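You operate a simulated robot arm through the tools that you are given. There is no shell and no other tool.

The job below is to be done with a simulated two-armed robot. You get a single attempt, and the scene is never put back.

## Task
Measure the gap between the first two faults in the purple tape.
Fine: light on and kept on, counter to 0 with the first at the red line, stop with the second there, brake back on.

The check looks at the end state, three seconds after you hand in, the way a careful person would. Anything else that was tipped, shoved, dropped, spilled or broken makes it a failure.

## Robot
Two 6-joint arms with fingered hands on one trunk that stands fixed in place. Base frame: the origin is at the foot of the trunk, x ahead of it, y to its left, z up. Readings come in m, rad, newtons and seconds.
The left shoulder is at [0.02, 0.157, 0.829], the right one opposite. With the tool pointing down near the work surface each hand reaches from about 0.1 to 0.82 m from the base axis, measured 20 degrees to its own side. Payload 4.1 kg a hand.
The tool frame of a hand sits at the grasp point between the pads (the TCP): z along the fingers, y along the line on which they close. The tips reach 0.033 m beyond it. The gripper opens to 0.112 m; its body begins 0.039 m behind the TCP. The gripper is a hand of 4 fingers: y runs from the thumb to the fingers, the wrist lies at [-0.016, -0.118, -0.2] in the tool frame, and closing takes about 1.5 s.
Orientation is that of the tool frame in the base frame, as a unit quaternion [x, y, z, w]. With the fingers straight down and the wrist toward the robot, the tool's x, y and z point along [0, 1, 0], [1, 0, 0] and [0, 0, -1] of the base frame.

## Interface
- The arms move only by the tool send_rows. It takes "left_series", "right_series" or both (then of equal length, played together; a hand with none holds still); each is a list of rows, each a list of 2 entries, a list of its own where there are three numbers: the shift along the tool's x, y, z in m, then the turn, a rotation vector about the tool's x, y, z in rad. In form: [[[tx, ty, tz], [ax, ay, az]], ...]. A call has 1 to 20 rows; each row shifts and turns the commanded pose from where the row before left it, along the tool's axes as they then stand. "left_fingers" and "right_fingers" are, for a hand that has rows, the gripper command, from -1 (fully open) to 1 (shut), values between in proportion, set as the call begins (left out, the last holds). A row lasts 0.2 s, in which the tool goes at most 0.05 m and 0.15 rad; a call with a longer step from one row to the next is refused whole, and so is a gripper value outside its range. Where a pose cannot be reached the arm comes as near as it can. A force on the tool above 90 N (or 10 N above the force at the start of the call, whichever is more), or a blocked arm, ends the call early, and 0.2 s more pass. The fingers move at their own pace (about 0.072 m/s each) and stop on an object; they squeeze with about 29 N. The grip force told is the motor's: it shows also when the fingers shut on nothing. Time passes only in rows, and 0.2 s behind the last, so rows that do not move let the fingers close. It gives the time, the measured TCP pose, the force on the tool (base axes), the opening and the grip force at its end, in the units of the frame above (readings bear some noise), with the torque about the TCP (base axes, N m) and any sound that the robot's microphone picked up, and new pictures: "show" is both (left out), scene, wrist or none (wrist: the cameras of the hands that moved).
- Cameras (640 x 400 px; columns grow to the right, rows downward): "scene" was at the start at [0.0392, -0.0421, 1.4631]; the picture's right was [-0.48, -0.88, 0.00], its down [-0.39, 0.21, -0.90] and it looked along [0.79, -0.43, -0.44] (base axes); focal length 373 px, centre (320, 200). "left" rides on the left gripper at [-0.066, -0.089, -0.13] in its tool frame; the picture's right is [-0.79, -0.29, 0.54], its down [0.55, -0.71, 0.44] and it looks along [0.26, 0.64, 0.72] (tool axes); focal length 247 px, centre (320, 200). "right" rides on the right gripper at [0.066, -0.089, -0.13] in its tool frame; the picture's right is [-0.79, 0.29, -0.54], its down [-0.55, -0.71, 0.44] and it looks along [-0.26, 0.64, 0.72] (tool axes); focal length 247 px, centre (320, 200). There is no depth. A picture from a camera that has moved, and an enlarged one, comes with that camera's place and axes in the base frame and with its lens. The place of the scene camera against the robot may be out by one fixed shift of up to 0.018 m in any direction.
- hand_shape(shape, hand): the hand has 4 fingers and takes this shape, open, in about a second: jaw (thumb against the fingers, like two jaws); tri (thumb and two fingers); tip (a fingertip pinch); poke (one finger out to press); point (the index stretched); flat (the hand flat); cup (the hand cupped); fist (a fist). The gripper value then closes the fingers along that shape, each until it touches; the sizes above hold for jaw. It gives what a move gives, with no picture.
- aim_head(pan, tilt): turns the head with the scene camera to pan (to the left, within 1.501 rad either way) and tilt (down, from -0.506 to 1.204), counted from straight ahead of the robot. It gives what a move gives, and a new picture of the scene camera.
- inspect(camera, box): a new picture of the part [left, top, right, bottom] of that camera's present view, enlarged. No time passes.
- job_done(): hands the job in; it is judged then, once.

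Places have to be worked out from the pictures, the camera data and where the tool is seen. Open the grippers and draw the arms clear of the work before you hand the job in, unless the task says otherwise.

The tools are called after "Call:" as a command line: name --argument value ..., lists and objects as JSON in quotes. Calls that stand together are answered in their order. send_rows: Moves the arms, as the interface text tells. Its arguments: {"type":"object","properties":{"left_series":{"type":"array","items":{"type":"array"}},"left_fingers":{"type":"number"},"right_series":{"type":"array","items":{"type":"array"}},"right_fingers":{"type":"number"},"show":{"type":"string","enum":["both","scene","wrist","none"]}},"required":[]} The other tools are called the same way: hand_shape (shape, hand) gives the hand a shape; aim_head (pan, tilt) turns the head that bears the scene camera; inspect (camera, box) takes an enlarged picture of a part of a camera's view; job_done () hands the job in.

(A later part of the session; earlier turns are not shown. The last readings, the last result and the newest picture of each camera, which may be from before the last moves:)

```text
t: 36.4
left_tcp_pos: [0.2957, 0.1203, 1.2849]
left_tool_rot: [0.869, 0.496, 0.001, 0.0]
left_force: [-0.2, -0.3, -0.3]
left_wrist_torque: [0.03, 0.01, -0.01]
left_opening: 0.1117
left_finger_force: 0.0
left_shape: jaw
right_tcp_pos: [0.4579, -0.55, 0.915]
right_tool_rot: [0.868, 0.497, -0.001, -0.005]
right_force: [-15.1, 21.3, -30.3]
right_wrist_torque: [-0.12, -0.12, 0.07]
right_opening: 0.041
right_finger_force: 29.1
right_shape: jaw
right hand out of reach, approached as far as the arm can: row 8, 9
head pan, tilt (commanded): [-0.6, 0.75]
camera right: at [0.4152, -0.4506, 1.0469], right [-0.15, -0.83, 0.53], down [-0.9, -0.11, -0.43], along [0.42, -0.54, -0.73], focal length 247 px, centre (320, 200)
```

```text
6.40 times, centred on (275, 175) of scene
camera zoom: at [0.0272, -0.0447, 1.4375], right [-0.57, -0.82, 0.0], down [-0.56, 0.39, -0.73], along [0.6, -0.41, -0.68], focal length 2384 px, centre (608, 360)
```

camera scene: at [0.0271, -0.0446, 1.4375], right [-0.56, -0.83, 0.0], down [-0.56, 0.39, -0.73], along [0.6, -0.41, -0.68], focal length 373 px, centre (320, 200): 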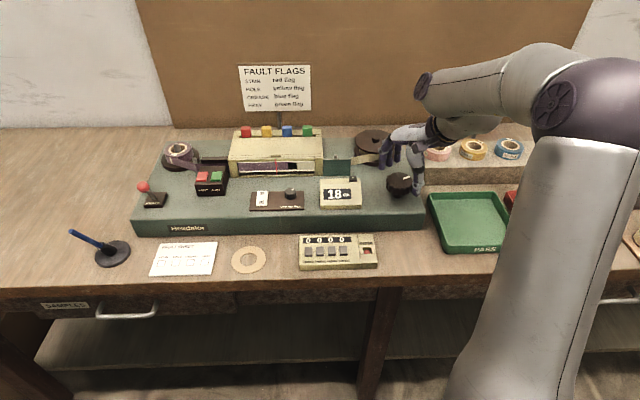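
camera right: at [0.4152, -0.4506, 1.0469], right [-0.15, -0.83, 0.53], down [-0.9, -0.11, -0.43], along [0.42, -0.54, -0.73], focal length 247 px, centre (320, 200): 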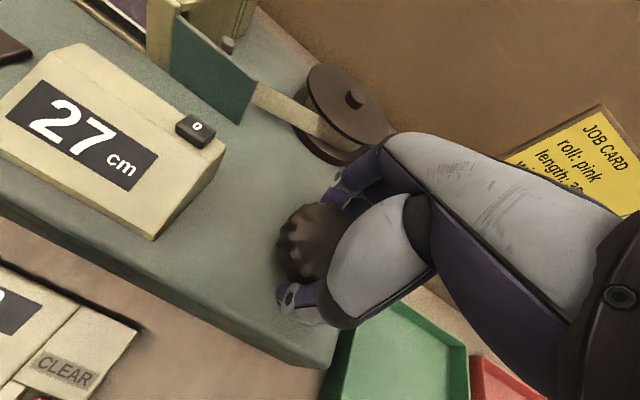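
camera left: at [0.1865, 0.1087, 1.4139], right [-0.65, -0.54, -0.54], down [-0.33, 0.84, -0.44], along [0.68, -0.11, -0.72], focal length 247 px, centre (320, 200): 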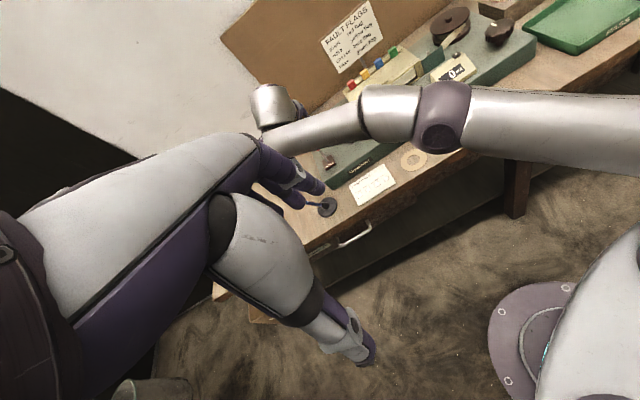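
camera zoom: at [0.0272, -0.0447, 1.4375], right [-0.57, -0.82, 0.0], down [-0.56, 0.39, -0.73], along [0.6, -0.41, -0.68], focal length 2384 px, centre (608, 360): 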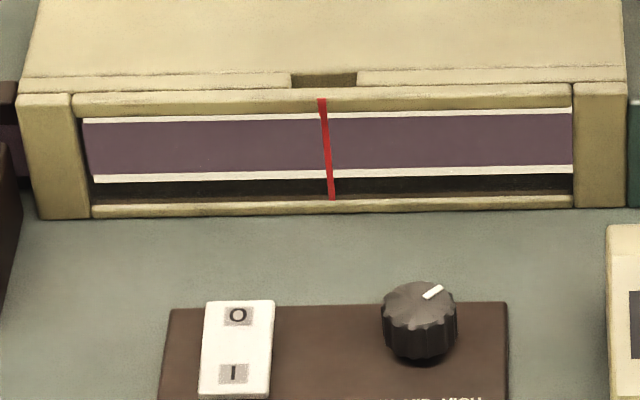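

The tape is at 27 cm and the window still looks clean, but faults could be faint. I'll zoom in hard on the tape left of the red line before feeding more.

Call:
inspect --camera "scene" --box '[236, 160, 280, 182]'

Call:
inspect --camera "scene" --box '[272, 160, 316, 182]'

Call:
inspect --camera "scene" --box '[160, 135, 240, 180]'

```text
14.55 times, centred on (258, 171) of scene
camera zoom: at [0.0272, -0.0447, 1.4375], right [-0.57, -0.82, 0.0], down [-0.56, 0.39, -0.73], along [0.6, -0.41, -0.68], focal length 5419 px, centre (1222, 622)
```

zoom: 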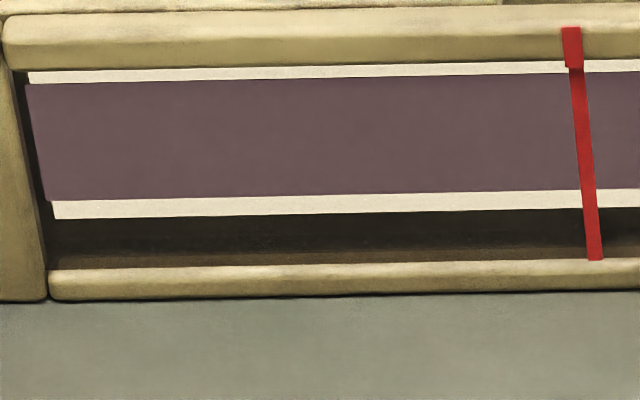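

```text
14.55 times, centred on (294, 171) of scene
camera zoom: at [0.0272, -0.0447, 1.4375], right [-0.57, -0.82, 0.0], down [-0.56, 0.39, -0.73], along [0.6, -0.41, -0.68], focal length 5419 px, centre (698, 622)
```

zoom: 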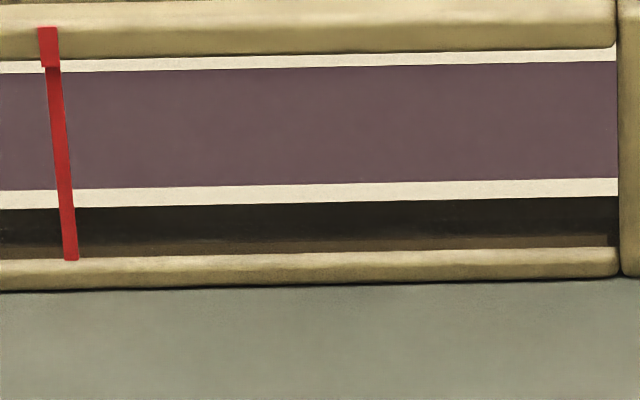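

```text
8.00 times, centred on (200, 158) of scene
camera zoom: at [0.0272, -0.0447, 1.4375], right [-0.57, -0.82, 0.0], down [-0.56, 0.39, -0.73], along [0.6, -0.41, -0.68], focal length 2980 px, centre (1280, 540)
```

zoom: 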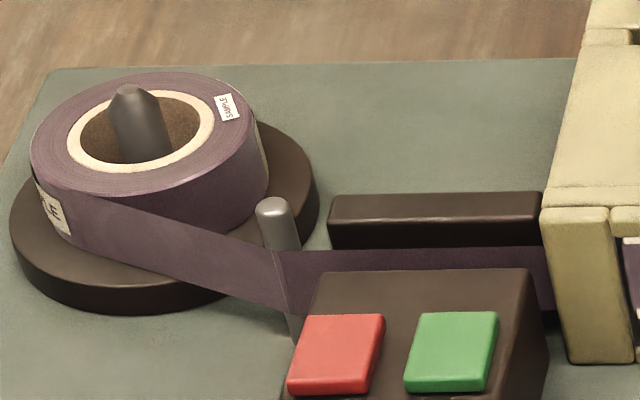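

The tape in the window and on the visible run before it is clean. I'll relieve the side load on the grip and feed about 6 cm more.

Call:
send_rows --right_series '[[[0.0016, -0.0032, 0.002], [0, 0, 0]], [[0, 0, 0], [0, 0, 0.1]], [[0, 0, 0], [0, 0, 0.1]], [[0, 0, 0], [0, 0, 0.1]], [[0, 0, 0], [0, 0, 0.06]]]' --show "none"

Call:
inspect --camera "scene" --box '[200, 120, 440, 240]'

Call:
inspect --camera "scene" --box '[232, 155, 322, 195]'

```text
t: 37.6
left_tcp_pos: [0.2956, 0.12, 1.2847]
left_tool_rot: [0.869, 0.495, 0.0, 0.0]
left_force: [0.6, 0.0, 0.3]
left_wrist_torque: [-0.01, 0.0, 0.0]
left_opening: 0.1117
left_finger_force: 0.1
left_shape: jaw
right_tcp_pos: [0.4559, -0.5505, 0.915]
right_tool_rot: [0.944, 0.331, -0.001, -0.002]
right_force: [-10.8, 14.8, -26.3]
right_wrist_torque: [-0.15, -0.07, 0.08]
right_opening: 0.041
right_finger_force: 29.1
right_shape: jaw
head pan, tilt (commanded): [-0.6, 0.75]
```

```text
2.67 times, centred on (320, 180) of scene
camera zoom: at [0.0273, -0.0448, 1.4374], right [-0.56, -0.83, 0.0], down [-0.56, 0.39, -0.73], along [0.6, -0.41, -0.68], focal length 994 px, centre (320, 253)
```

zoom: 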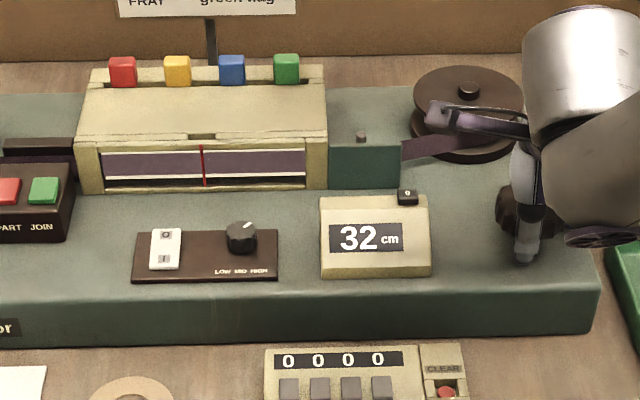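

```text
7.11 times, centred on (277, 175) of scene
camera zoom: at [0.0273, -0.0448, 1.4374], right [-0.56, -0.83, 0.0], down [-0.56, 0.39, -0.73], along [0.6, -0.41, -0.68], focal length 2649 px, centre (626, 378)
```

zoom: 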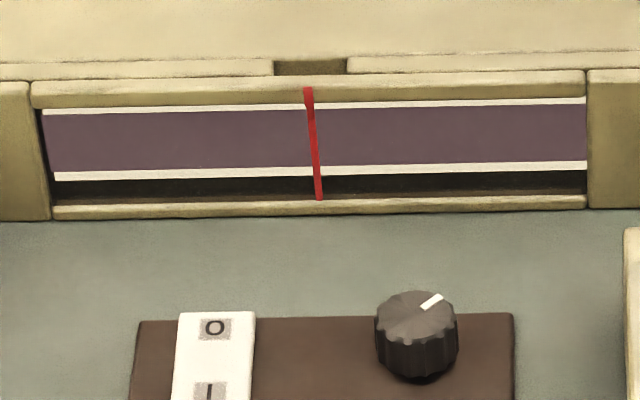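

The counter reads 32 and the window is still clean. I'll feed another 5 cm or so, easing the side load again.

Call:
send_rows --right_series '[[[0.0002, -0.0018, 0.002], [0, 0, 0]], [[0, 0, 0], [0, 0, 0.1]], [[0, 0, 0], [0, 0, 0.1]], [[0, 0, 0], [0, 0, 0.1]]]' --show "none"

Call:
inspect --camera "scene" --box '[200, 120, 440, 240]'

Call:
inspect --camera "scene" --box '[232, 155, 322, 195]'

```text
t: 38.6
left_tcp_pos: [0.2959, 0.1201, 1.285]
left_tool_rot: [0.869, 0.495, 0.0, 0.0]
left_force: [0.1, 0.3, -0.7]
left_wrist_torque: [0.0, 0.03, -0.02]
left_opening: 0.1115
left_finger_force: 0.1
left_shape: jaw
right_tcp_pos: [0.454, -0.5498, 0.9145]
right_tool_rot: [0.982, 0.188, -0.002, -0.001]
right_force: [-12.4, 15.2, -16.9]
right_wrist_torque: [-0.12, -0.07, 0.08]
right_opening: 0.0408
right_finger_force: 29.3
right_shape: jaw
head pan, tilt (commanded): [-0.6, 0.75]
```

```text
2.67 times, centred on (320, 180) of scene
camera zoom: at [0.0271, -0.0446, 1.4375], right [-0.56, -0.83, 0.0], down [-0.56, 0.39, -0.73], along [0.6, -0.41, -0.68], focal length 994 px, centre (320, 253)
```

zoom: 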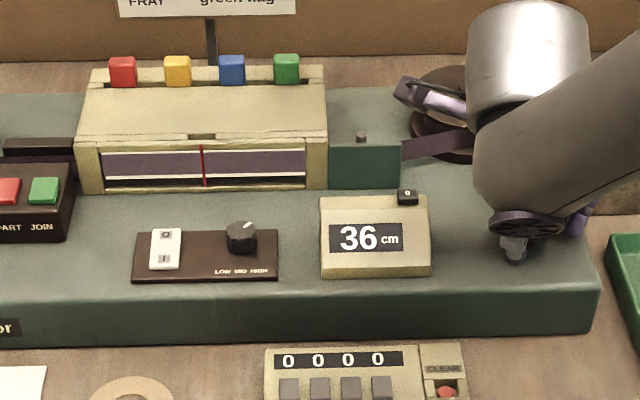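

```text
7.11 times, centred on (277, 175) of scene
camera zoom: at [0.0271, -0.0446, 1.4375], right [-0.56, -0.83, 0.0], down [-0.56, 0.39, -0.73], along [0.6, -0.41, -0.68], focal length 2649 px, centre (626, 378)
```

zoom: 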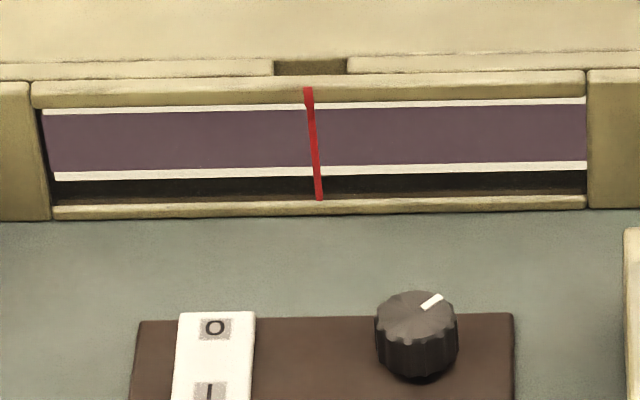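

Still clean at 36 cm, so I'll keep feeding.

Call:
send_rows --right_series '[[[-0.0005, -0.0018, 0.001], [0, 0, 0]], [[0, 0, 0], [0, 0, 0.1]], [[0, 0, 0], [0, 0, 0.1]], [[0, 0, 0], [0, 0, 0.1]], [[0, 0, 0], [0, 0, 0.1]]]' --show "none"

Call:
inspect --camera "scene" --box '[200, 120, 440, 240]'

Call:
inspect --camera "scene" --box '[232, 155, 322, 195]'

```text
t: 39.8
left_tcp_pos: [0.2962, 0.121, 1.284]
left_tool_rot: [0.869, 0.495, 0.0, -0.001]
left_force: [0.2, 0.3, 0.4]
left_wrist_torque: [0.03, -0.04, -0.01]
left_opening: 0.1117
left_finger_force: 0.1
left_shape: jaw
right_tcp_pos: [0.4552, -0.5497, 0.9142]
right_tool_rot: [1.0, -0.013, 0.0, 0.001]
right_force: [-8.1, 8.7, -10.6]
right_wrist_torque: [-0.2, 0.05, 0.06]
right_opening: 0.0409
right_finger_force: 29.6
right_shape: jaw
head pan, tilt (commanded): [-0.6, 0.75]
```

```text
2.67 times, centred on (320, 180) of scene
camera zoom: at [0.027, -0.0447, 1.4375], right [-0.57, -0.82, 0.0], down [-0.56, 0.39, -0.73], along [0.6, -0.41, -0.68], focal length 994 px, centre (320, 253)
```

zoom: 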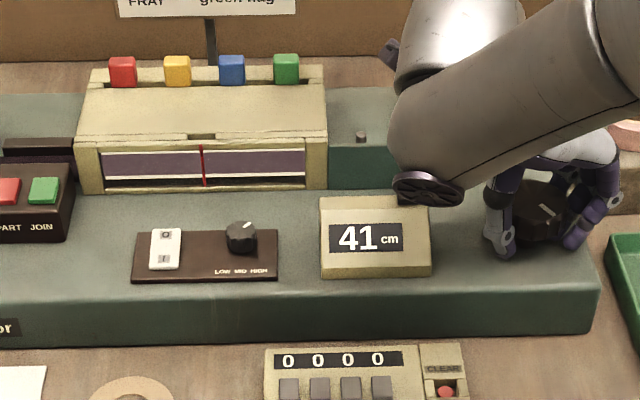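

```text
7.11 times, centred on (277, 175) of scene
camera zoom: at [0.027, -0.0447, 1.4375], right [-0.57, -0.82, 0.0], down [-0.56, 0.39, -0.73], along [0.6, -0.41, -0.68], focal length 2649 px, centre (626, 378)
```

zoom: 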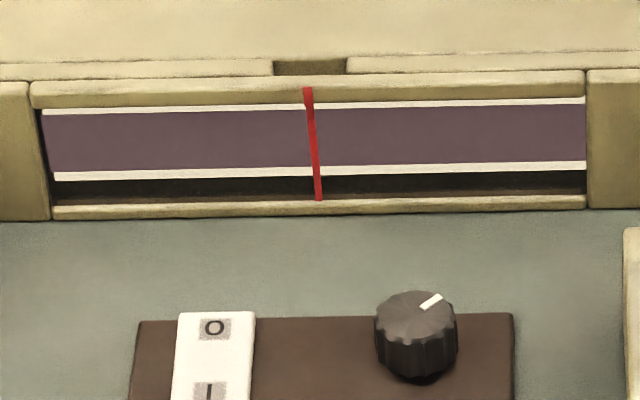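

Counter at 41 with no fault seen at this zoom. I'll check both halves closely, in case one is faint, before regripping.

Call:
inspect --camera "scene" --box '[236, 160, 280, 182]'

Call:
inspect --camera "scene" --box '[272, 160, 316, 182]'

Call:
send_rows --right_series '[[[0, 0, 0], [0, 0, 0]], [[0, 0, 0], [0, 0, 0]], [[0, 0, 0], [0, 0, 0]], [[0, 0, -0.035], [0, 0, 0]], [[0, 0, 0], [0, 0, -0.15]], [[0, 0, 0], [0, 0, -0.15]], [[0, 0, 0], [0, 0, -0.15]], [[0, 0, 0], [0, 0, -0.15]], [[0, 0, 0], [0, 0, -0.15]], [[0, 0, 0], [0, 0, -0.15]], [[0, 0, 0], [0, 0, -0.15]], [[0, 0, 0], [0, 0, -0.05]]]' --right_fingers -0.6 --show "wrist"

```text
14.55 times, centred on (258, 171) of scene
camera zoom: at [0.027, -0.0447, 1.4375], right [-0.57, -0.82, 0.0], down [-0.56, 0.39, -0.73], along [0.6, -0.41, -0.68], focal length 5419 px, centre (1222, 622)
```

zoom: 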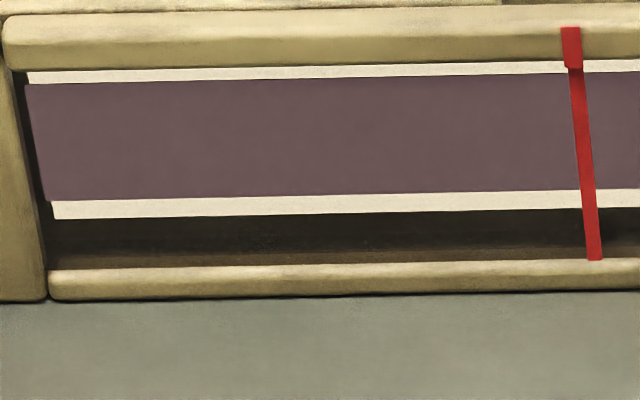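

```text
14.55 times, centred on (294, 171) of scene
camera zoom: at [0.027, -0.0447, 1.4375], right [-0.57, -0.82, 0.0], down [-0.56, 0.39, -0.73], along [0.6, -0.41, -0.68], focal length 5419 px, centre (698, 622)
```

zoom: 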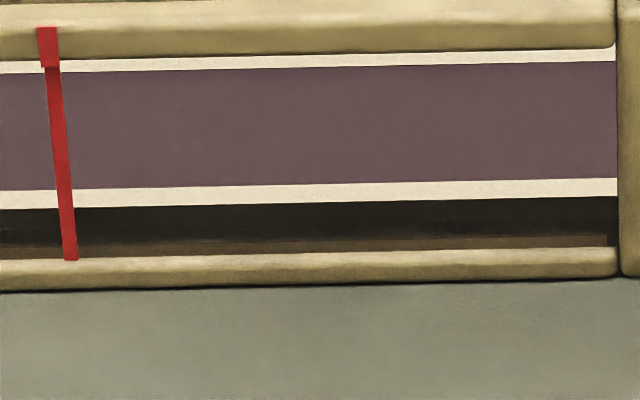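

```text
t: 42.4
left_tcp_pos: [0.2974, 0.1208, 1.284]
left_tool_rot: [0.869, 0.495, 0.0, 0.0]
left_force: [-0.3, 0.9, -0.5]
left_wrist_torque: [0.03, -0.03, -0.01]
left_opening: 0.1117
left_finger_force: 0.1
left_shape: jaw
right_tcp_pos: [0.4547, -0.5491, 0.9497]
right_tool_rot: [0.859, 0.513, 0.0, 0.001]
right_force: [0.1, 0.0, 0.4]
right_wrist_torque: [-0.01, 0.03, 0.01]
right_opening: 0.089
right_finger_force: 0.1
right_shape: jaw
head pan, tilt (commanded): [-0.6, 0.75]
camera right: at [0.4074, -0.4489, 1.0799], right [-0.12, -0.83, 0.54], down [-0.89, -0.15, -0.44], along [0.45, -0.53, -0.72], focal length 247 px, centre (320, 200)
```

right: 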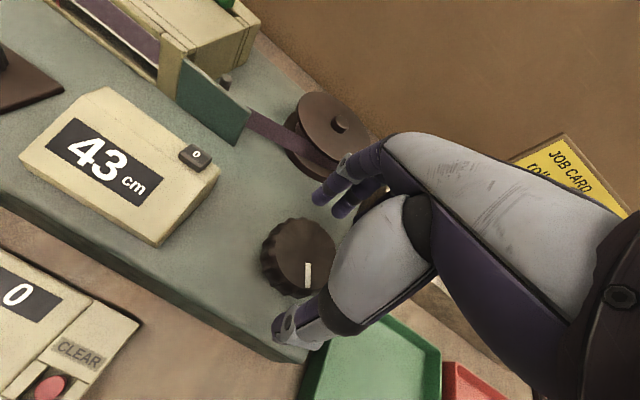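

Releasing let the tape creep to 43, so I'll have to unload the grip before letting go at the critical points. I'll re-centre on the knob (about [0.459,-0.5465]), lower, grip and feed on, following the knob axis.

Call:
send_rows --right_series '[[[0.0094, 0.0026, 0.017], [0, 0, 0]], [[0, 0, 0.0175], [0, 0, 0]]]' --show "none"

Call:
inspect --camera "scene" --box '[232, 155, 322, 195]'

Call:
send_rows --right_series '[[[0, 0, 0], [0, 0, 0]], [[0, 0, 0], [0, 0, 0]], [[0, 0, 0], [0, 0, 0]], [[0, 0, 0], [0, 0, 0]], [[0, 0, 0], [0, 0, 0]], [[0, 0, 0], [0, 0, 0]]]' --right_fingers 1 --show "none"

Call:
inspect --camera "scene" --box '[200, 120, 440, 240]'

```text
t: 43.0
left_tcp_pos: [0.2968, 0.1202, 1.284]
left_tool_rot: [0.869, 0.496, -0.001, 0.0]
left_force: [-0.6, 0.2, -0.3]
left_wrist_torque: [-0.01, 0.01, 0.03]
left_opening: 0.1115
left_finger_force: 0.0
left_shape: jaw
right_tcp_pos: [0.4614, -0.5415, 0.9147]
right_tool_rot: [0.859, 0.511, 0.001, 0.0]
right_force: [-0.2, 1.5, 0.5]
right_wrist_torque: [0.03, -0.01, 0.03]
right_opening: 0.0893
right_finger_force: 0.1
right_shape: jaw
head pan, tilt (commanded): [-0.6, 0.75]
```

```text
7.11 times, centred on (277, 175) of scene
camera zoom: at [0.0271, -0.0445, 1.4375], right [-0.56, -0.83, 0.0], down [-0.56, 0.39, -0.73], along [0.6, -0.41, -0.68], focal length 2649 px, centre (626, 378)
```

zoom: 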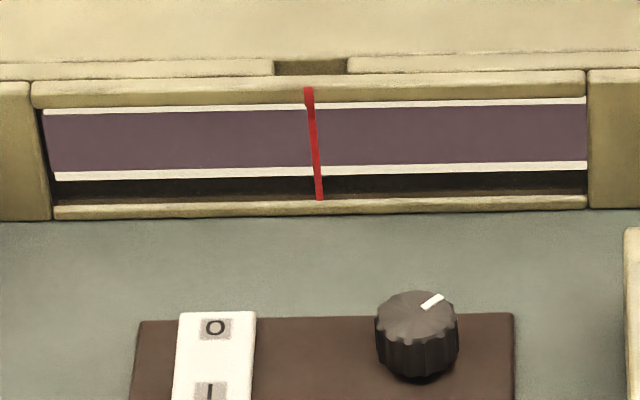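

```text
t: 44.4
left_tcp_pos: [0.2971, 0.1188, 1.2853]
left_tool_rot: [0.868, 0.496, 0.0, 0.0]
left_force: [-0.2, 0.0, 0.5]
left_wrist_torque: [0.0, 0.0, -0.04]
left_opening: 0.1117
left_finger_force: 0.1
left_shape: jaw
right_tcp_pos: [0.4613, -0.5414, 0.9154]
right_tool_rot: [0.858, 0.513, 0.001, -0.001]
right_force: [-3.3, 2.7, -11.7]
right_wrist_torque: [-0.13, -0.26, 0.0]
right_opening: 0.0401
right_finger_force: 28.4
right_shape: jaw
head pan, tilt (commanded): [-0.6, 0.75]
```

```text
2.67 times, centred on (320, 180) of scene
camera zoom: at [0.0273, -0.0449, 1.4374], right [-0.56, -0.83, 0.0], down [-0.56, 0.39, -0.73], along [0.6, -0.41, -0.68], focal length 994 px, centre (320, 253)
```

zoom: 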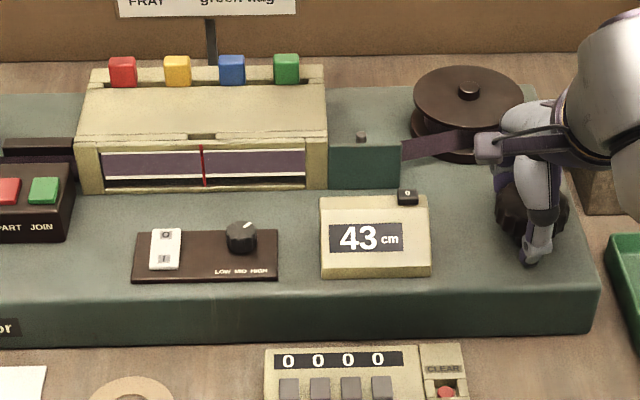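

Gripping left the counter at 43, and the forces are small. I'll feed about 6 cm.

Call:
send_rows --right_series '[[[0, 0.0005, 0], [0, 0, 0.1]], [[0, 0.0005, 0], [0, 0, 0.1]], [[0, 0.0005, 0], [0, 0, 0.1]], [[0, 0.0005, 0], [0, 0, 0.1]]]' --show "none"

Call:
inspect --camera "scene" --box '[200, 120, 440, 240]'

Call:
inspect --camera "scene" --box '[232, 155, 322, 195]'

```text
t: 45.4
left_tcp_pos: [0.2972, 0.1203, 1.2845]
left_tool_rot: [0.869, 0.494, 0.0, 0.001]
left_force: [-0.2, 0.1, 0.4]
left_wrist_torque: [-0.01, 0.02, 0.01]
left_opening: 0.1118
left_finger_force: 0.0
left_shape: jaw
right_tcp_pos: [0.4619, -0.5441, 0.9141]
right_tool_rot: [0.944, 0.331, 0.0, -0.001]
right_force: [-10.8, 1.4, -17.6]
right_wrist_torque: [-0.23, -0.14, -0.03]
right_opening: 0.0405
right_finger_force: 29.2
right_shape: jaw
head pan, tilt (commanded): [-0.6, 0.75]
```

```text
2.67 times, centred on (320, 180) of scene
camera zoom: at [0.0271, -0.0451, 1.4374], right [-0.57, -0.82, 0.0], down [-0.56, 0.39, -0.73], along [0.6, -0.41, -0.68], focal length 994 px, centre (320, 253)
```

zoom: 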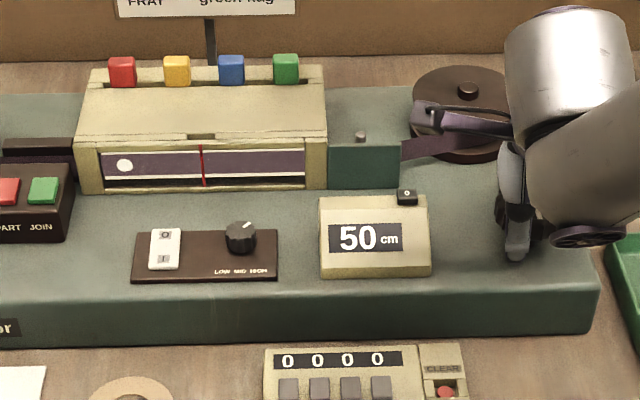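

```text
7.11 times, centred on (277, 175) of scene
camera zoom: at [0.0271, -0.0451, 1.4374], right [-0.57, -0.82, 0.0], down [-0.56, 0.39, -0.73], along [0.6, -0.41, -0.68], focal length 2649 px, centre (626, 378)
```

zoom: 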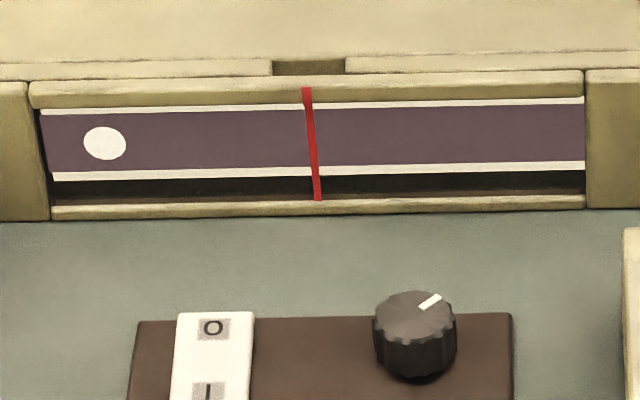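

The first fault is a hole, now about 7.0 cm left of the red line, with the counter at 50. I'll feed about 6 cm and then measure.

Call:
send_rows --right_series '[[[-0.0009, -0.0002, 0.001], [0, 0, 0.08]], [[0, 0.0005, 0], [0, 0, 0.09]], [[0, 0.0005, 0], [0, 0, 0.09]], [[0, 0.0005, 0], [0, 0, 0.08]]]' --show "none"

Call:
inspect --camera "scene" --box '[232, 155, 322, 195]'

Call:
inspect --camera "scene" --box '[200, 120, 440, 240]'

```text
t: 46.4
left_tcp_pos: [0.2957, 0.1209, 1.2843]
left_tool_rot: [0.869, 0.496, 0.0, 0.0]
left_force: [0.4, -0.4, 0.2]
left_wrist_torque: [-0.02, 0.0, -0.04]
left_opening: 0.1115
left_finger_force: 0.0
left_shape: jaw
right_tcp_pos: [0.4624, -0.5447, 0.9148]
right_tool_rot: [0.986, 0.165, 0.001, 0.001]
right_force: [-7.9, -2.6, -13.5]
right_wrist_torque: [-0.28, -0.03, 0.02]
right_opening: 0.0402
right_finger_force: 29.0
right_shape: jaw
head pan, tilt (commanded): [-0.6, 0.75]
```

```text
7.11 times, centred on (277, 175) of scene
camera zoom: at [0.0271, -0.0451, 1.4374], right [-0.57, -0.82, 0.0], down [-0.56, 0.39, -0.73], along [0.6, -0.41, -0.68], focal length 2649 px, centre (626, 378)
```

zoom: 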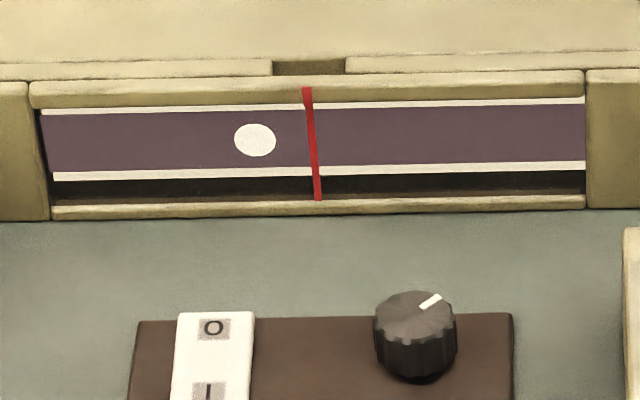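

```text
2.67 times, centred on (320, 180) of scene
camera zoom: at [0.0271, -0.0451, 1.4374], right [-0.57, -0.82, 0.0], down [-0.56, 0.39, -0.73], along [0.6, -0.41, -0.68], focal length 994 px, centre (320, 253)
```

zoom: 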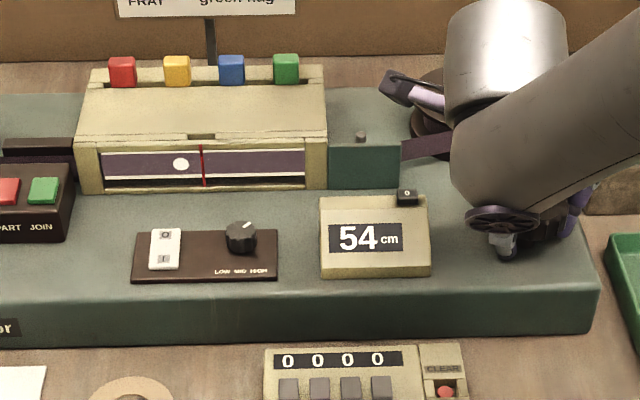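

The hole is now about 1.9 cm (apparent) from the line. The red strip stands in front of the tape, so I'll take the left wrist camera's view from the other side to measure the parallax.

Call:
inspect --camera "left" --box '[320, 20, 480, 120]'

Call:
inspect --camera "left" --box '[350, 50, 430, 100]'

Call:
inspect --camera "scene" --box '[256, 160, 300, 182]'

```text
4.00 times, centred on (400, 70) of left
camera zoom: at [0.1867, 0.1081, 1.414], right [-0.65, -0.54, -0.54], down [-0.33, 0.84, -0.44], along [0.68, -0.11, -0.72], focal length 988 px, centre (0, 720)
```

zoom: 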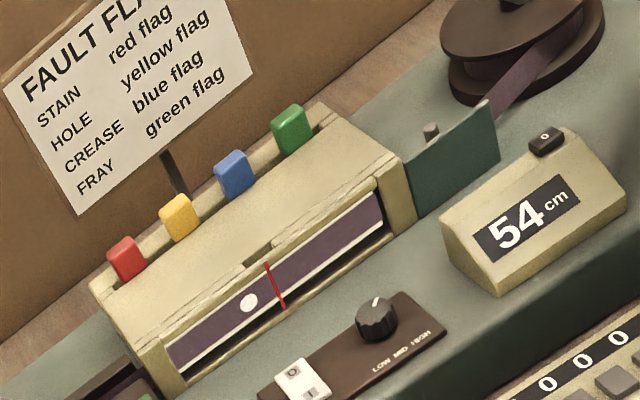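

```text
8.00 times, centred on (390, 75) of left
camera zoom: at [0.1867, 0.1081, 1.414], right [-0.65, -0.54, -0.54], down [-0.33, 0.84, -0.44], along [0.68, -0.11, -0.72], focal length 1976 px, centre (-240, 1200)
```

zoom: 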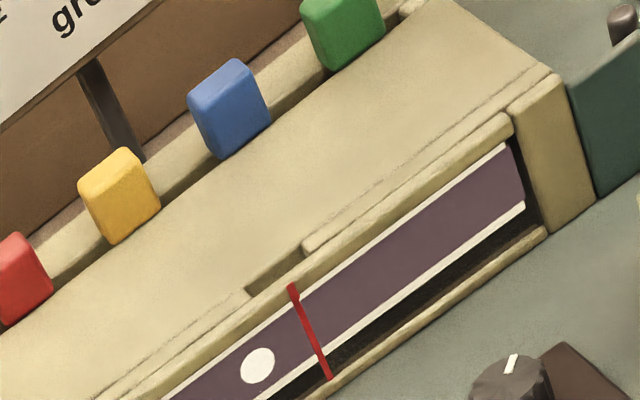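

```text
14.55 times, centred on (278, 171) of scene
camera zoom: at [0.0271, -0.0451, 1.4374], right [-0.57, -0.82, 0.0], down [-0.56, 0.39, -0.73], along [0.6, -0.41, -0.68], focal length 5419 px, centre (931, 622)
```

zoom: 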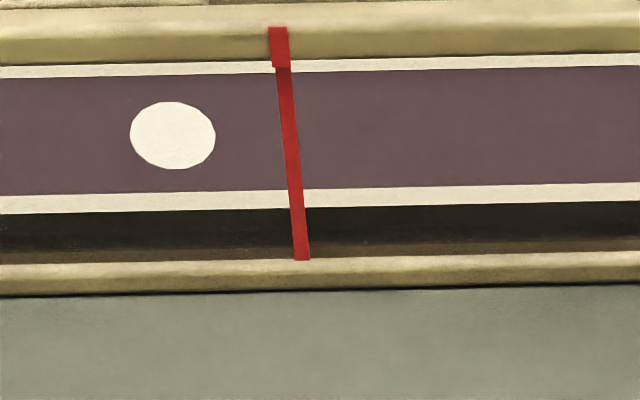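

Combining the two views, the strip stands about 1.1 cm in front of the tape, so the true remaining distance is about 2.06 cm. The target is the hole appearing about 8 px right of the strip at this zoom in the scene view. I'll feed 0.10 rad, then measure again.

Call:
send_rows --right_series '[[[-0.0005, 0.0003, 0.001], [0, 0, 0.05]], [[0, 0.0003, 0], [0, 0, 0.05]], [[0, 0, 0], [0, 0, 0]]]' --show "none"

Call:
inspect --camera "scene" --box '[256, 160, 300, 182]'

Call:
inspect --camera "scene" --box '[300, 160, 440, 230]'

```text
t: 47.2
left_tcp_pos: [0.2959, 0.1204, 1.2851]
left_tool_rot: [0.869, 0.495, 0.0, 0.0]
left_force: [-1.4, 0.3, 0.3]
left_wrist_torque: [-0.02, 0.01, 0.0]
left_opening: 0.1117
left_finger_force: 0.1
left_shape: jaw
right_tcp_pos: [0.4637, -0.5458, 0.9137]
right_tool_rot: [0.993, 0.117, 0.001, 0.001]
right_force: [-8.2, -2.4, -2.0]
right_wrist_torque: [-0.28, -0.04, 0.03]
right_opening: 0.0404
right_finger_force: 29.4
right_shape: jaw
head pan, tilt (commanded): [-0.6, 0.75]
```

```text
14.55 times, centred on (278, 171) of scene
camera zoom: at [0.027, -0.0448, 1.4375], right [-0.56, -0.83, 0.0], down [-0.56, 0.39, -0.73], along [0.6, -0.41, -0.68], focal length 5419 px, centre (931, 622)
```

zoom: 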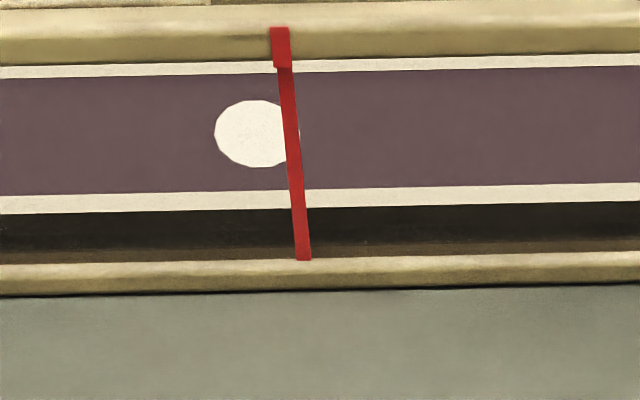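

```text
4.57 times, centred on (370, 195) of scene
camera zoom: at [0.027, -0.0448, 1.4375], right [-0.56, -0.83, 0.0], down [-0.56, 0.39, -0.73], along [0.6, -0.41, -0.68], focal length 1703 px, centre (91, 223)
```

zoom: 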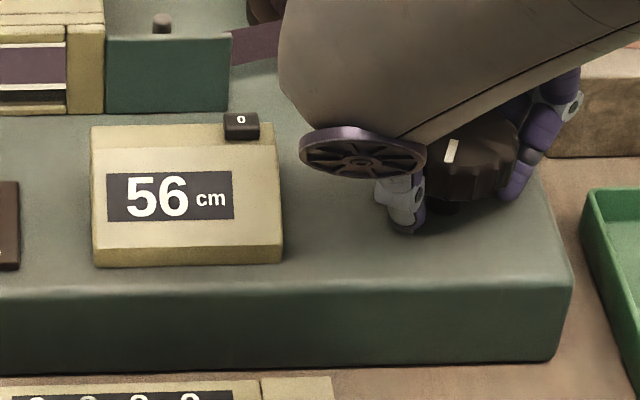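

The hole is now 42 px (about 0.7 cm) short of the parallax-corrected target. I'll unload the side force and turn the last 0.048 rad.

Call:
send_rows --right_series '[[[-0.001, 0, 0], [0, 0, 0.02]], [[0, 0.0002, 0], [0, 0, 0.028]], [[0, 0, 0], [0, 0, 0]], [[0, 0, 0], [0, 0, 0]]]' --show "none"

Call:
inspect --camera "scene" --box '[256, 160, 300, 182]'

Call:
inspect --camera "left" --box '[360, 60, 410, 110]'

```text
t: 48.2
left_tcp_pos: [0.2966, 0.1201, 1.2842]
left_tool_rot: [0.869, 0.496, -0.001, 0.0]
left_force: [-0.2, 0.8, -0.6]
left_wrist_torque: [0.01, 0.03, -0.04]
left_opening: 0.1117
left_finger_force: 0.0
left_shape: jaw
right_tcp_pos: [0.4616, -0.5457, 0.9135]
right_tool_rot: [0.996, 0.094, 0.001, 0.001]
right_force: [-2.4, -5.0, -0.5]
right_wrist_torque: [-0.33, -0.07, 0.08]
right_opening: 0.0402
right_finger_force: 28.9
right_shape: jaw
head pan, tilt (commanded): [-0.6, 0.75]
```

```text
14.55 times, centred on (278, 171) of scene
camera zoom: at [0.0271, -0.0449, 1.4374], right [-0.56, -0.83, 0.0], down [-0.56, 0.39, -0.73], along [0.6, -0.41, -0.68], focal length 5419 px, centre (931, 622)
```

zoom: 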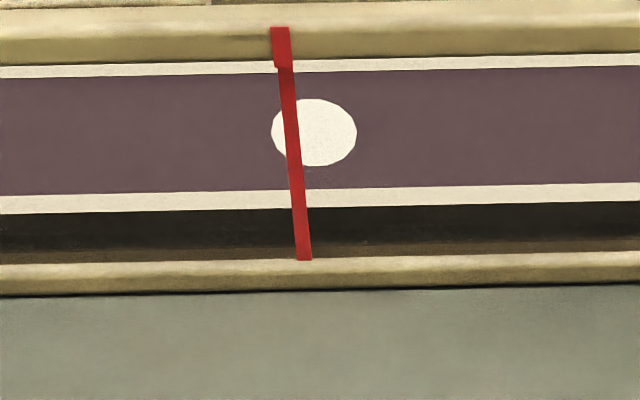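

```text
8.00 times, centred on (385, 85) of left
camera zoom: at [0.1867, 0.1084, 1.414], right [-0.65, -0.54, -0.54], down [-0.33, 0.84, -0.44], along [0.68, -0.11, -0.72], focal length 1976 px, centre (-200, 1120)
```

zoom: 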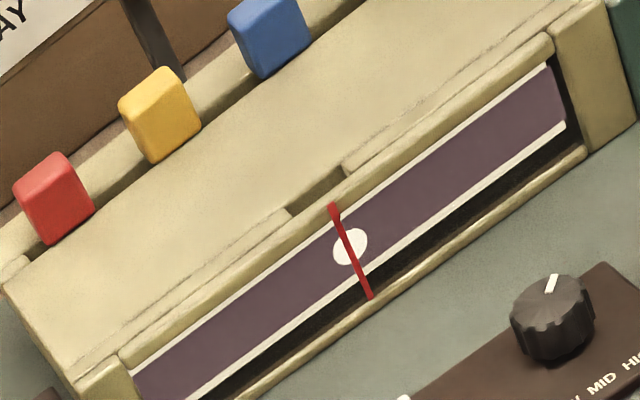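

The hole's centre has gone about 2 mm past the line, and both views agree on that. Before correcting, I'll see what a gentle release does: ease the grip to just under contact.

Call:
send_rows --right_series '[[[0, 0.0006, 0], [0, 0, -0.016]], [[0, 0, 0], [0, 0, 0]], [[0, 0, 0], [0, 0, 0]]]' --show "none"

Call:
inspect --camera "scene" --box '[256, 160, 300, 182]'

Call:
send_rows --right_series '[[[0, 0, 0], [0, 0, 0]], [[0, 0, 0], [0, 0, 0]], [[0, 0, 0], [0, 0, 0]]]' --right_fingers 0.24 --show "none"

Call:
inspect --camera "scene" --box '[256, 160, 300, 182]'

```text
t: 49.0
left_tcp_pos: [0.2958, 0.1199, 1.2852]
left_tool_rot: [0.868, 0.496, 0.0, 0.001]
left_force: [-0.7, 0.1, 0.5]
left_wrist_torque: [0.03, 0.01, -0.01]
left_opening: 0.1115
left_finger_force: 0.0
left_shape: jaw
right_tcp_pos: [0.4622, -0.5475, 0.9133]
right_tool_rot: [0.995, 0.102, 0.001, 0.0]
right_force: [-3.5, 3.4, -1.0]
right_wrist_torque: [-0.23, -0.07, -0.04]
right_opening: 0.0405
right_finger_force: 29.1
right_shape: jaw
head pan, tilt (commanded): [-0.6, 0.75]
```

```text
14.55 times, centred on (278, 171) of scene
camera zoom: at [0.0271, -0.0446, 1.4375], right [-0.56, -0.83, 0.0], down [-0.56, 0.39, -0.73], along [0.6, -0.41, -0.68], focal length 5419 px, centre (931, 622)
```

zoom: 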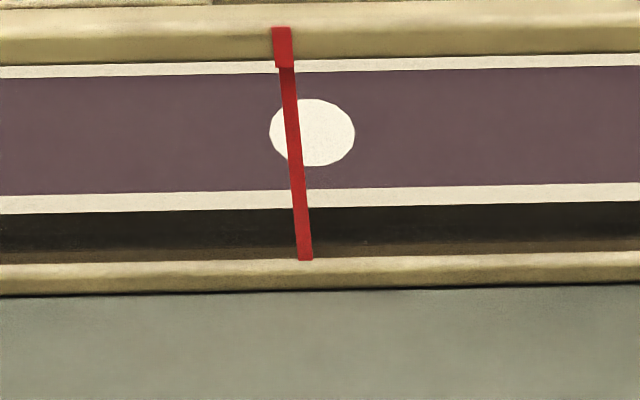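

```text
t: 49.8
left_tcp_pos: [0.2962, 0.1204, 1.2843]
left_tool_rot: [0.869, 0.495, 0.0, -0.001]
left_force: [-0.6, 0.1, -0.1]
left_wrist_torque: [0.04, -0.03, 0.02]
left_opening: 0.1118
left_finger_force: 0.1
left_shape: jaw
right_tcp_pos: [0.4628, -0.5464, 0.9143]
right_tool_rot: [0.995, 0.102, 0.001, 0.0]
right_force: [1.3, 2.7, -4.1]
right_wrist_torque: [-0.09, -0.04, 0.07]
right_opening: 0.0383
right_finger_force: 22.5
right_shape: jaw
head pan, tilt (commanded): [-0.6, 0.75]
```

```text
14.55 times, centred on (278, 171) of scene
camera zoom: at [0.0273, -0.0447, 1.4374], right [-0.56, -0.83, 0.0], down [-0.56, 0.39, -0.73], along [0.6, -0.41, -0.68], focal length 5419 px, centre (931, 622)
```

zoom: 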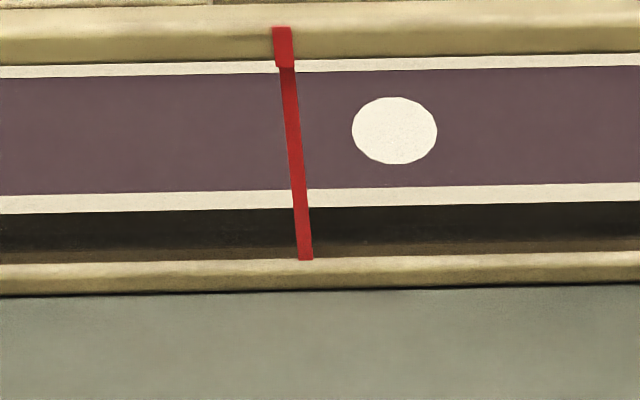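

Easing the grip pushed the tape 1.35 cm forward, so the finger squeeze itself twists the knob. I'll open further in steps to see the total shift on release.

Call:
send_rows --right_series '[[[0, 0, 0], [0, 0, 0]], [[0, 0, 0], [0, 0, 0]]]' --right_fingers 0.15 --show "none"

Call:
inspect --camera "scene" --box '[256, 160, 300, 182]'

Call:
send_rows --right_series '[[[0, 0, 0], [0, 0, 0]], [[0, 0, 0], [0, 0, 0]]]' --right_fingers 0.0 --show "none"

Call:
inspect --camera "scene" --box '[256, 160, 300, 182]'

Call:
inspect --camera "scene" --box '[340, 150, 460, 230]'

```text
t: 50.4
left_tcp_pos: [0.2955, 0.1209, 1.2845]
left_tool_rot: [0.869, 0.495, 0.0, -0.001]
left_force: [0.4, -0.5, 0.1]
left_wrist_torque: [0.0, 0.03, -0.02]
left_opening: 0.1116
left_finger_force: 0.1
left_shape: jaw
right_tcp_pos: [0.462, -0.5479, 0.9144]
right_tool_rot: [0.995, 0.102, 0.001, 0.0]
right_force: [0.4, 3.3, 0.3]
right_wrist_torque: [-0.01, -0.03, -0.01]
right_opening: 0.0492
right_finger_force: 0.0
right_shape: jaw
head pan, tilt (commanded): [-0.6, 0.75]
```

```text
14.55 times, centred on (278, 171) of scene
camera zoom: at [0.0272, -0.0447, 1.4375], right [-0.56, -0.83, 0.0], down [-0.56, 0.39, -0.73], along [0.6, -0.41, -0.68], focal length 5419 px, centre (931, 622)
```

zoom: 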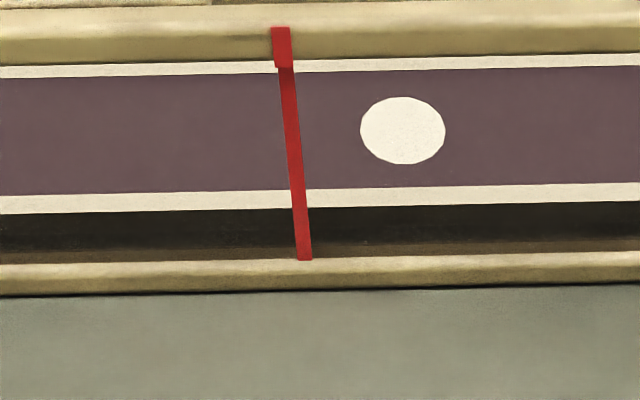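

```text
t: 51.0
left_tcp_pos: [0.2961, 0.1205, 1.2845]
left_tool_rot: [0.868, 0.496, 0.0, 0.0]
left_force: [-0.1, -0.8, 0.6]
left_wrist_torque: [0.01, -0.04, -0.03]
left_opening: 0.1117
left_finger_force: 0.1
left_shape: jaw
right_tcp_pos: [0.4616, -0.5472, 0.9147]
right_tool_rot: [0.995, 0.102, 0.0, 0.0]
right_force: [-0.3, 0.5, 1.3]
right_wrist_torque: [0.0, -0.01, 0.0]
right_opening: 0.0558
right_finger_force: 0.0
right_shape: jaw
head pan, tilt (commanded): [-0.6, 0.75]
```

```text
14.55 times, centred on (278, 171) of scene
camera zoom: at [0.0272, -0.0447, 1.4375], right [-0.56, -0.83, 0.0], down [-0.56, 0.39, -0.73], along [0.6, -0.41, -0.68], focal length 5419 px, centre (931, 622)
```

zoom: 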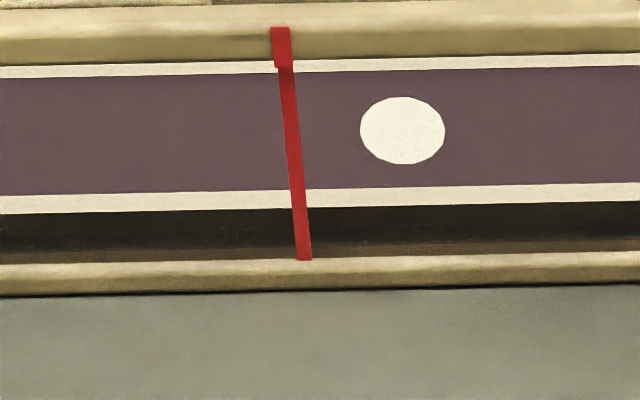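

```text
5.00 times, centred on (400, 190) of scene
camera zoom: at [0.0272, -0.0447, 1.4375], right [-0.56, -0.83, 0.0], down [-0.56, 0.39, -0.73], along [0.6, -0.41, -0.68], focal length 1863 px, centre (-80, 250)
```

zoom: 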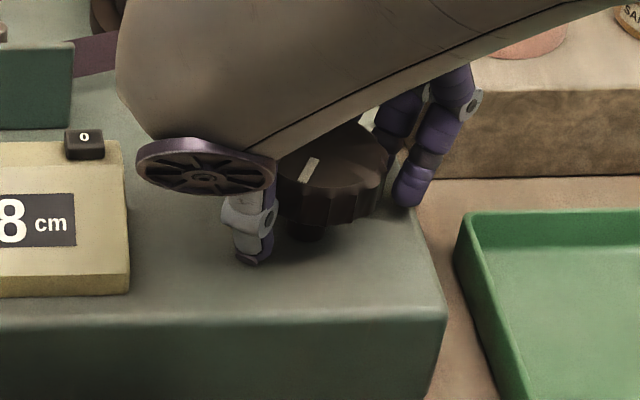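

With the hand off, the hole sits 1.70 cm past the line (counter 58). The jaw grip twists the knob because thumb and fingers aren't symmetric, so I'll lift and try the thumb-and-two-finger shape with a lighter squeeze.

Call:
send_rows --right_series '[[[0, 0, 0], [0, 0, 0]], [[0, 0, 0], [0, 0, 0]], [[0, 0, -0.035], [0, 0, 0]], [[0, 0, -0.035], [0, 0, 0]]]' --right_fingers -0.6 --show "none"

Call:
hand_shape --shape "tri" --hand "right"

Call:
inspect --camera "right" --box '[200, 120, 420, 360]'

Call:
inspect --camera "scene" --box '[320, 90, 480, 230]'

Call:
inspect --camera "left" --box '[420, 0, 560, 100]'

```text
t: 52.0
left_tcp_pos: [0.2965, 0.1201, 1.2842]
left_tool_rot: [0.869, 0.495, 0.0, 0.0]
left_force: [0.4, 0.0, -0.4]
left_wrist_torque: [0.02, -0.03, 0.04]
left_opening: 0.1118
left_finger_force: 0.1
left_shape: jaw
right_tcp_pos: [0.4626, -0.5475, 0.9833]
right_tool_rot: [0.995, 0.102, 0.0, 0.001]
right_force: [0.1, -1.9, 0.2]
right_wrist_torque: [0.01, -0.01, 0.0]
right_opening: 0.0892
right_finger_force: 0.1
right_shape: jaw
head pan, tilt (commanded): [-0.6, 0.75]
```

```text
t: 52.9
left_tcp_pos: [0.2965, 0.1208, 1.2845]
left_tool_rot: [0.868, 0.496, 0.0, 0.0]
left_force: [1.1, 0.4, -0.3]
left_wrist_torque: [0.01, 0.0, -0.01]
left_opening: 0.1116
left_finger_force: 0.1
left_shape: jaw
right_tcp_pos: [0.4629, -0.5477, 0.9826]
right_tool_rot: [0.995, 0.102, 0.001, -0.001]
right_force: [0.2, 0.1, 0.8]
right_wrist_torque: [-0.01, 0.03, 0.01]
right_opening: 0.1117
right_finger_force: 0.0
right_shape: tri
head pan, tilt (commanded): [-0.6, 0.75]
```

```text
1.67 times, centred on (310, 240) of right
camera zoom: at [0.5096, -0.4468, 1.1133], right [-0.72, -0.44, 0.54], down [-0.68, 0.58, -0.44], along [-0.12, -0.68, -0.72], focal length 412 px, centre (337, 133)
```

zoom: 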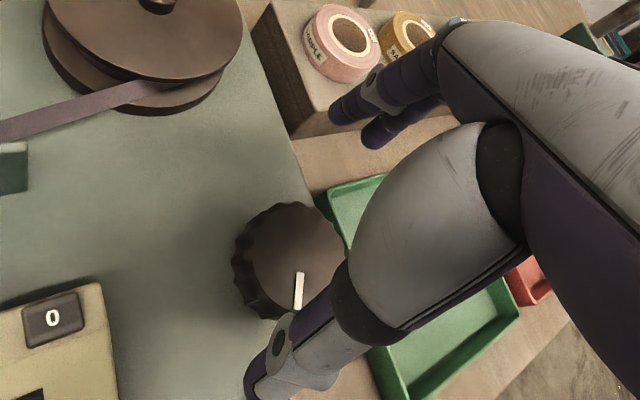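

```text
2.86 times, centred on (400, 160) of scene
camera zoom: at [0.0272, -0.0447, 1.4375], right [-0.56, -0.83, 0.0], down [-0.56, 0.39, -0.73], along [0.6, -0.41, -0.68], focal length 1064 px, centre (91, 314)
```

zoom: 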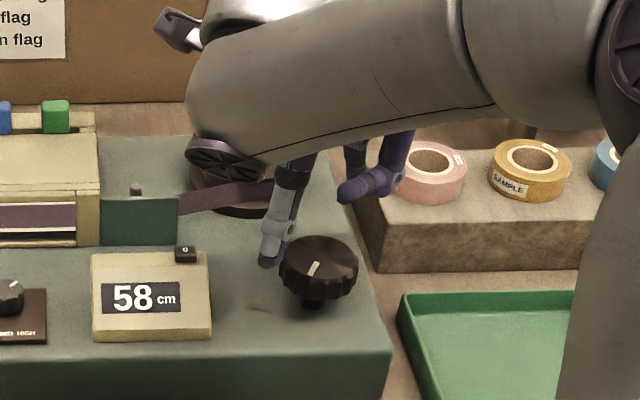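

```text
4.00 times, centred on (490, 50) of left
camera zoom: at [0.1868, 0.1086, 1.4139], right [-0.65, -0.54, -0.54], down [-0.33, 0.84, -0.44], along [0.68, -0.11, -0.72], focal length 988 px, centre (-360, 800)
```

zoom: 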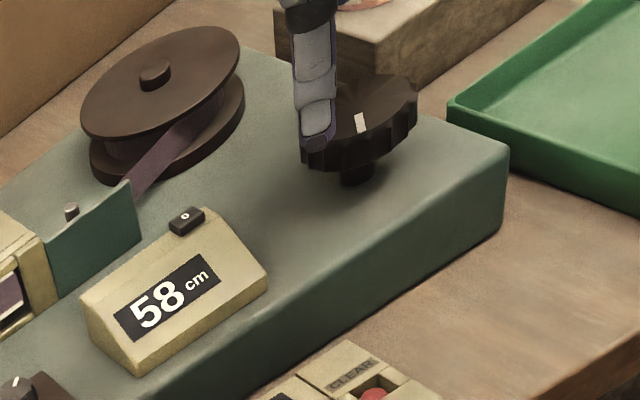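

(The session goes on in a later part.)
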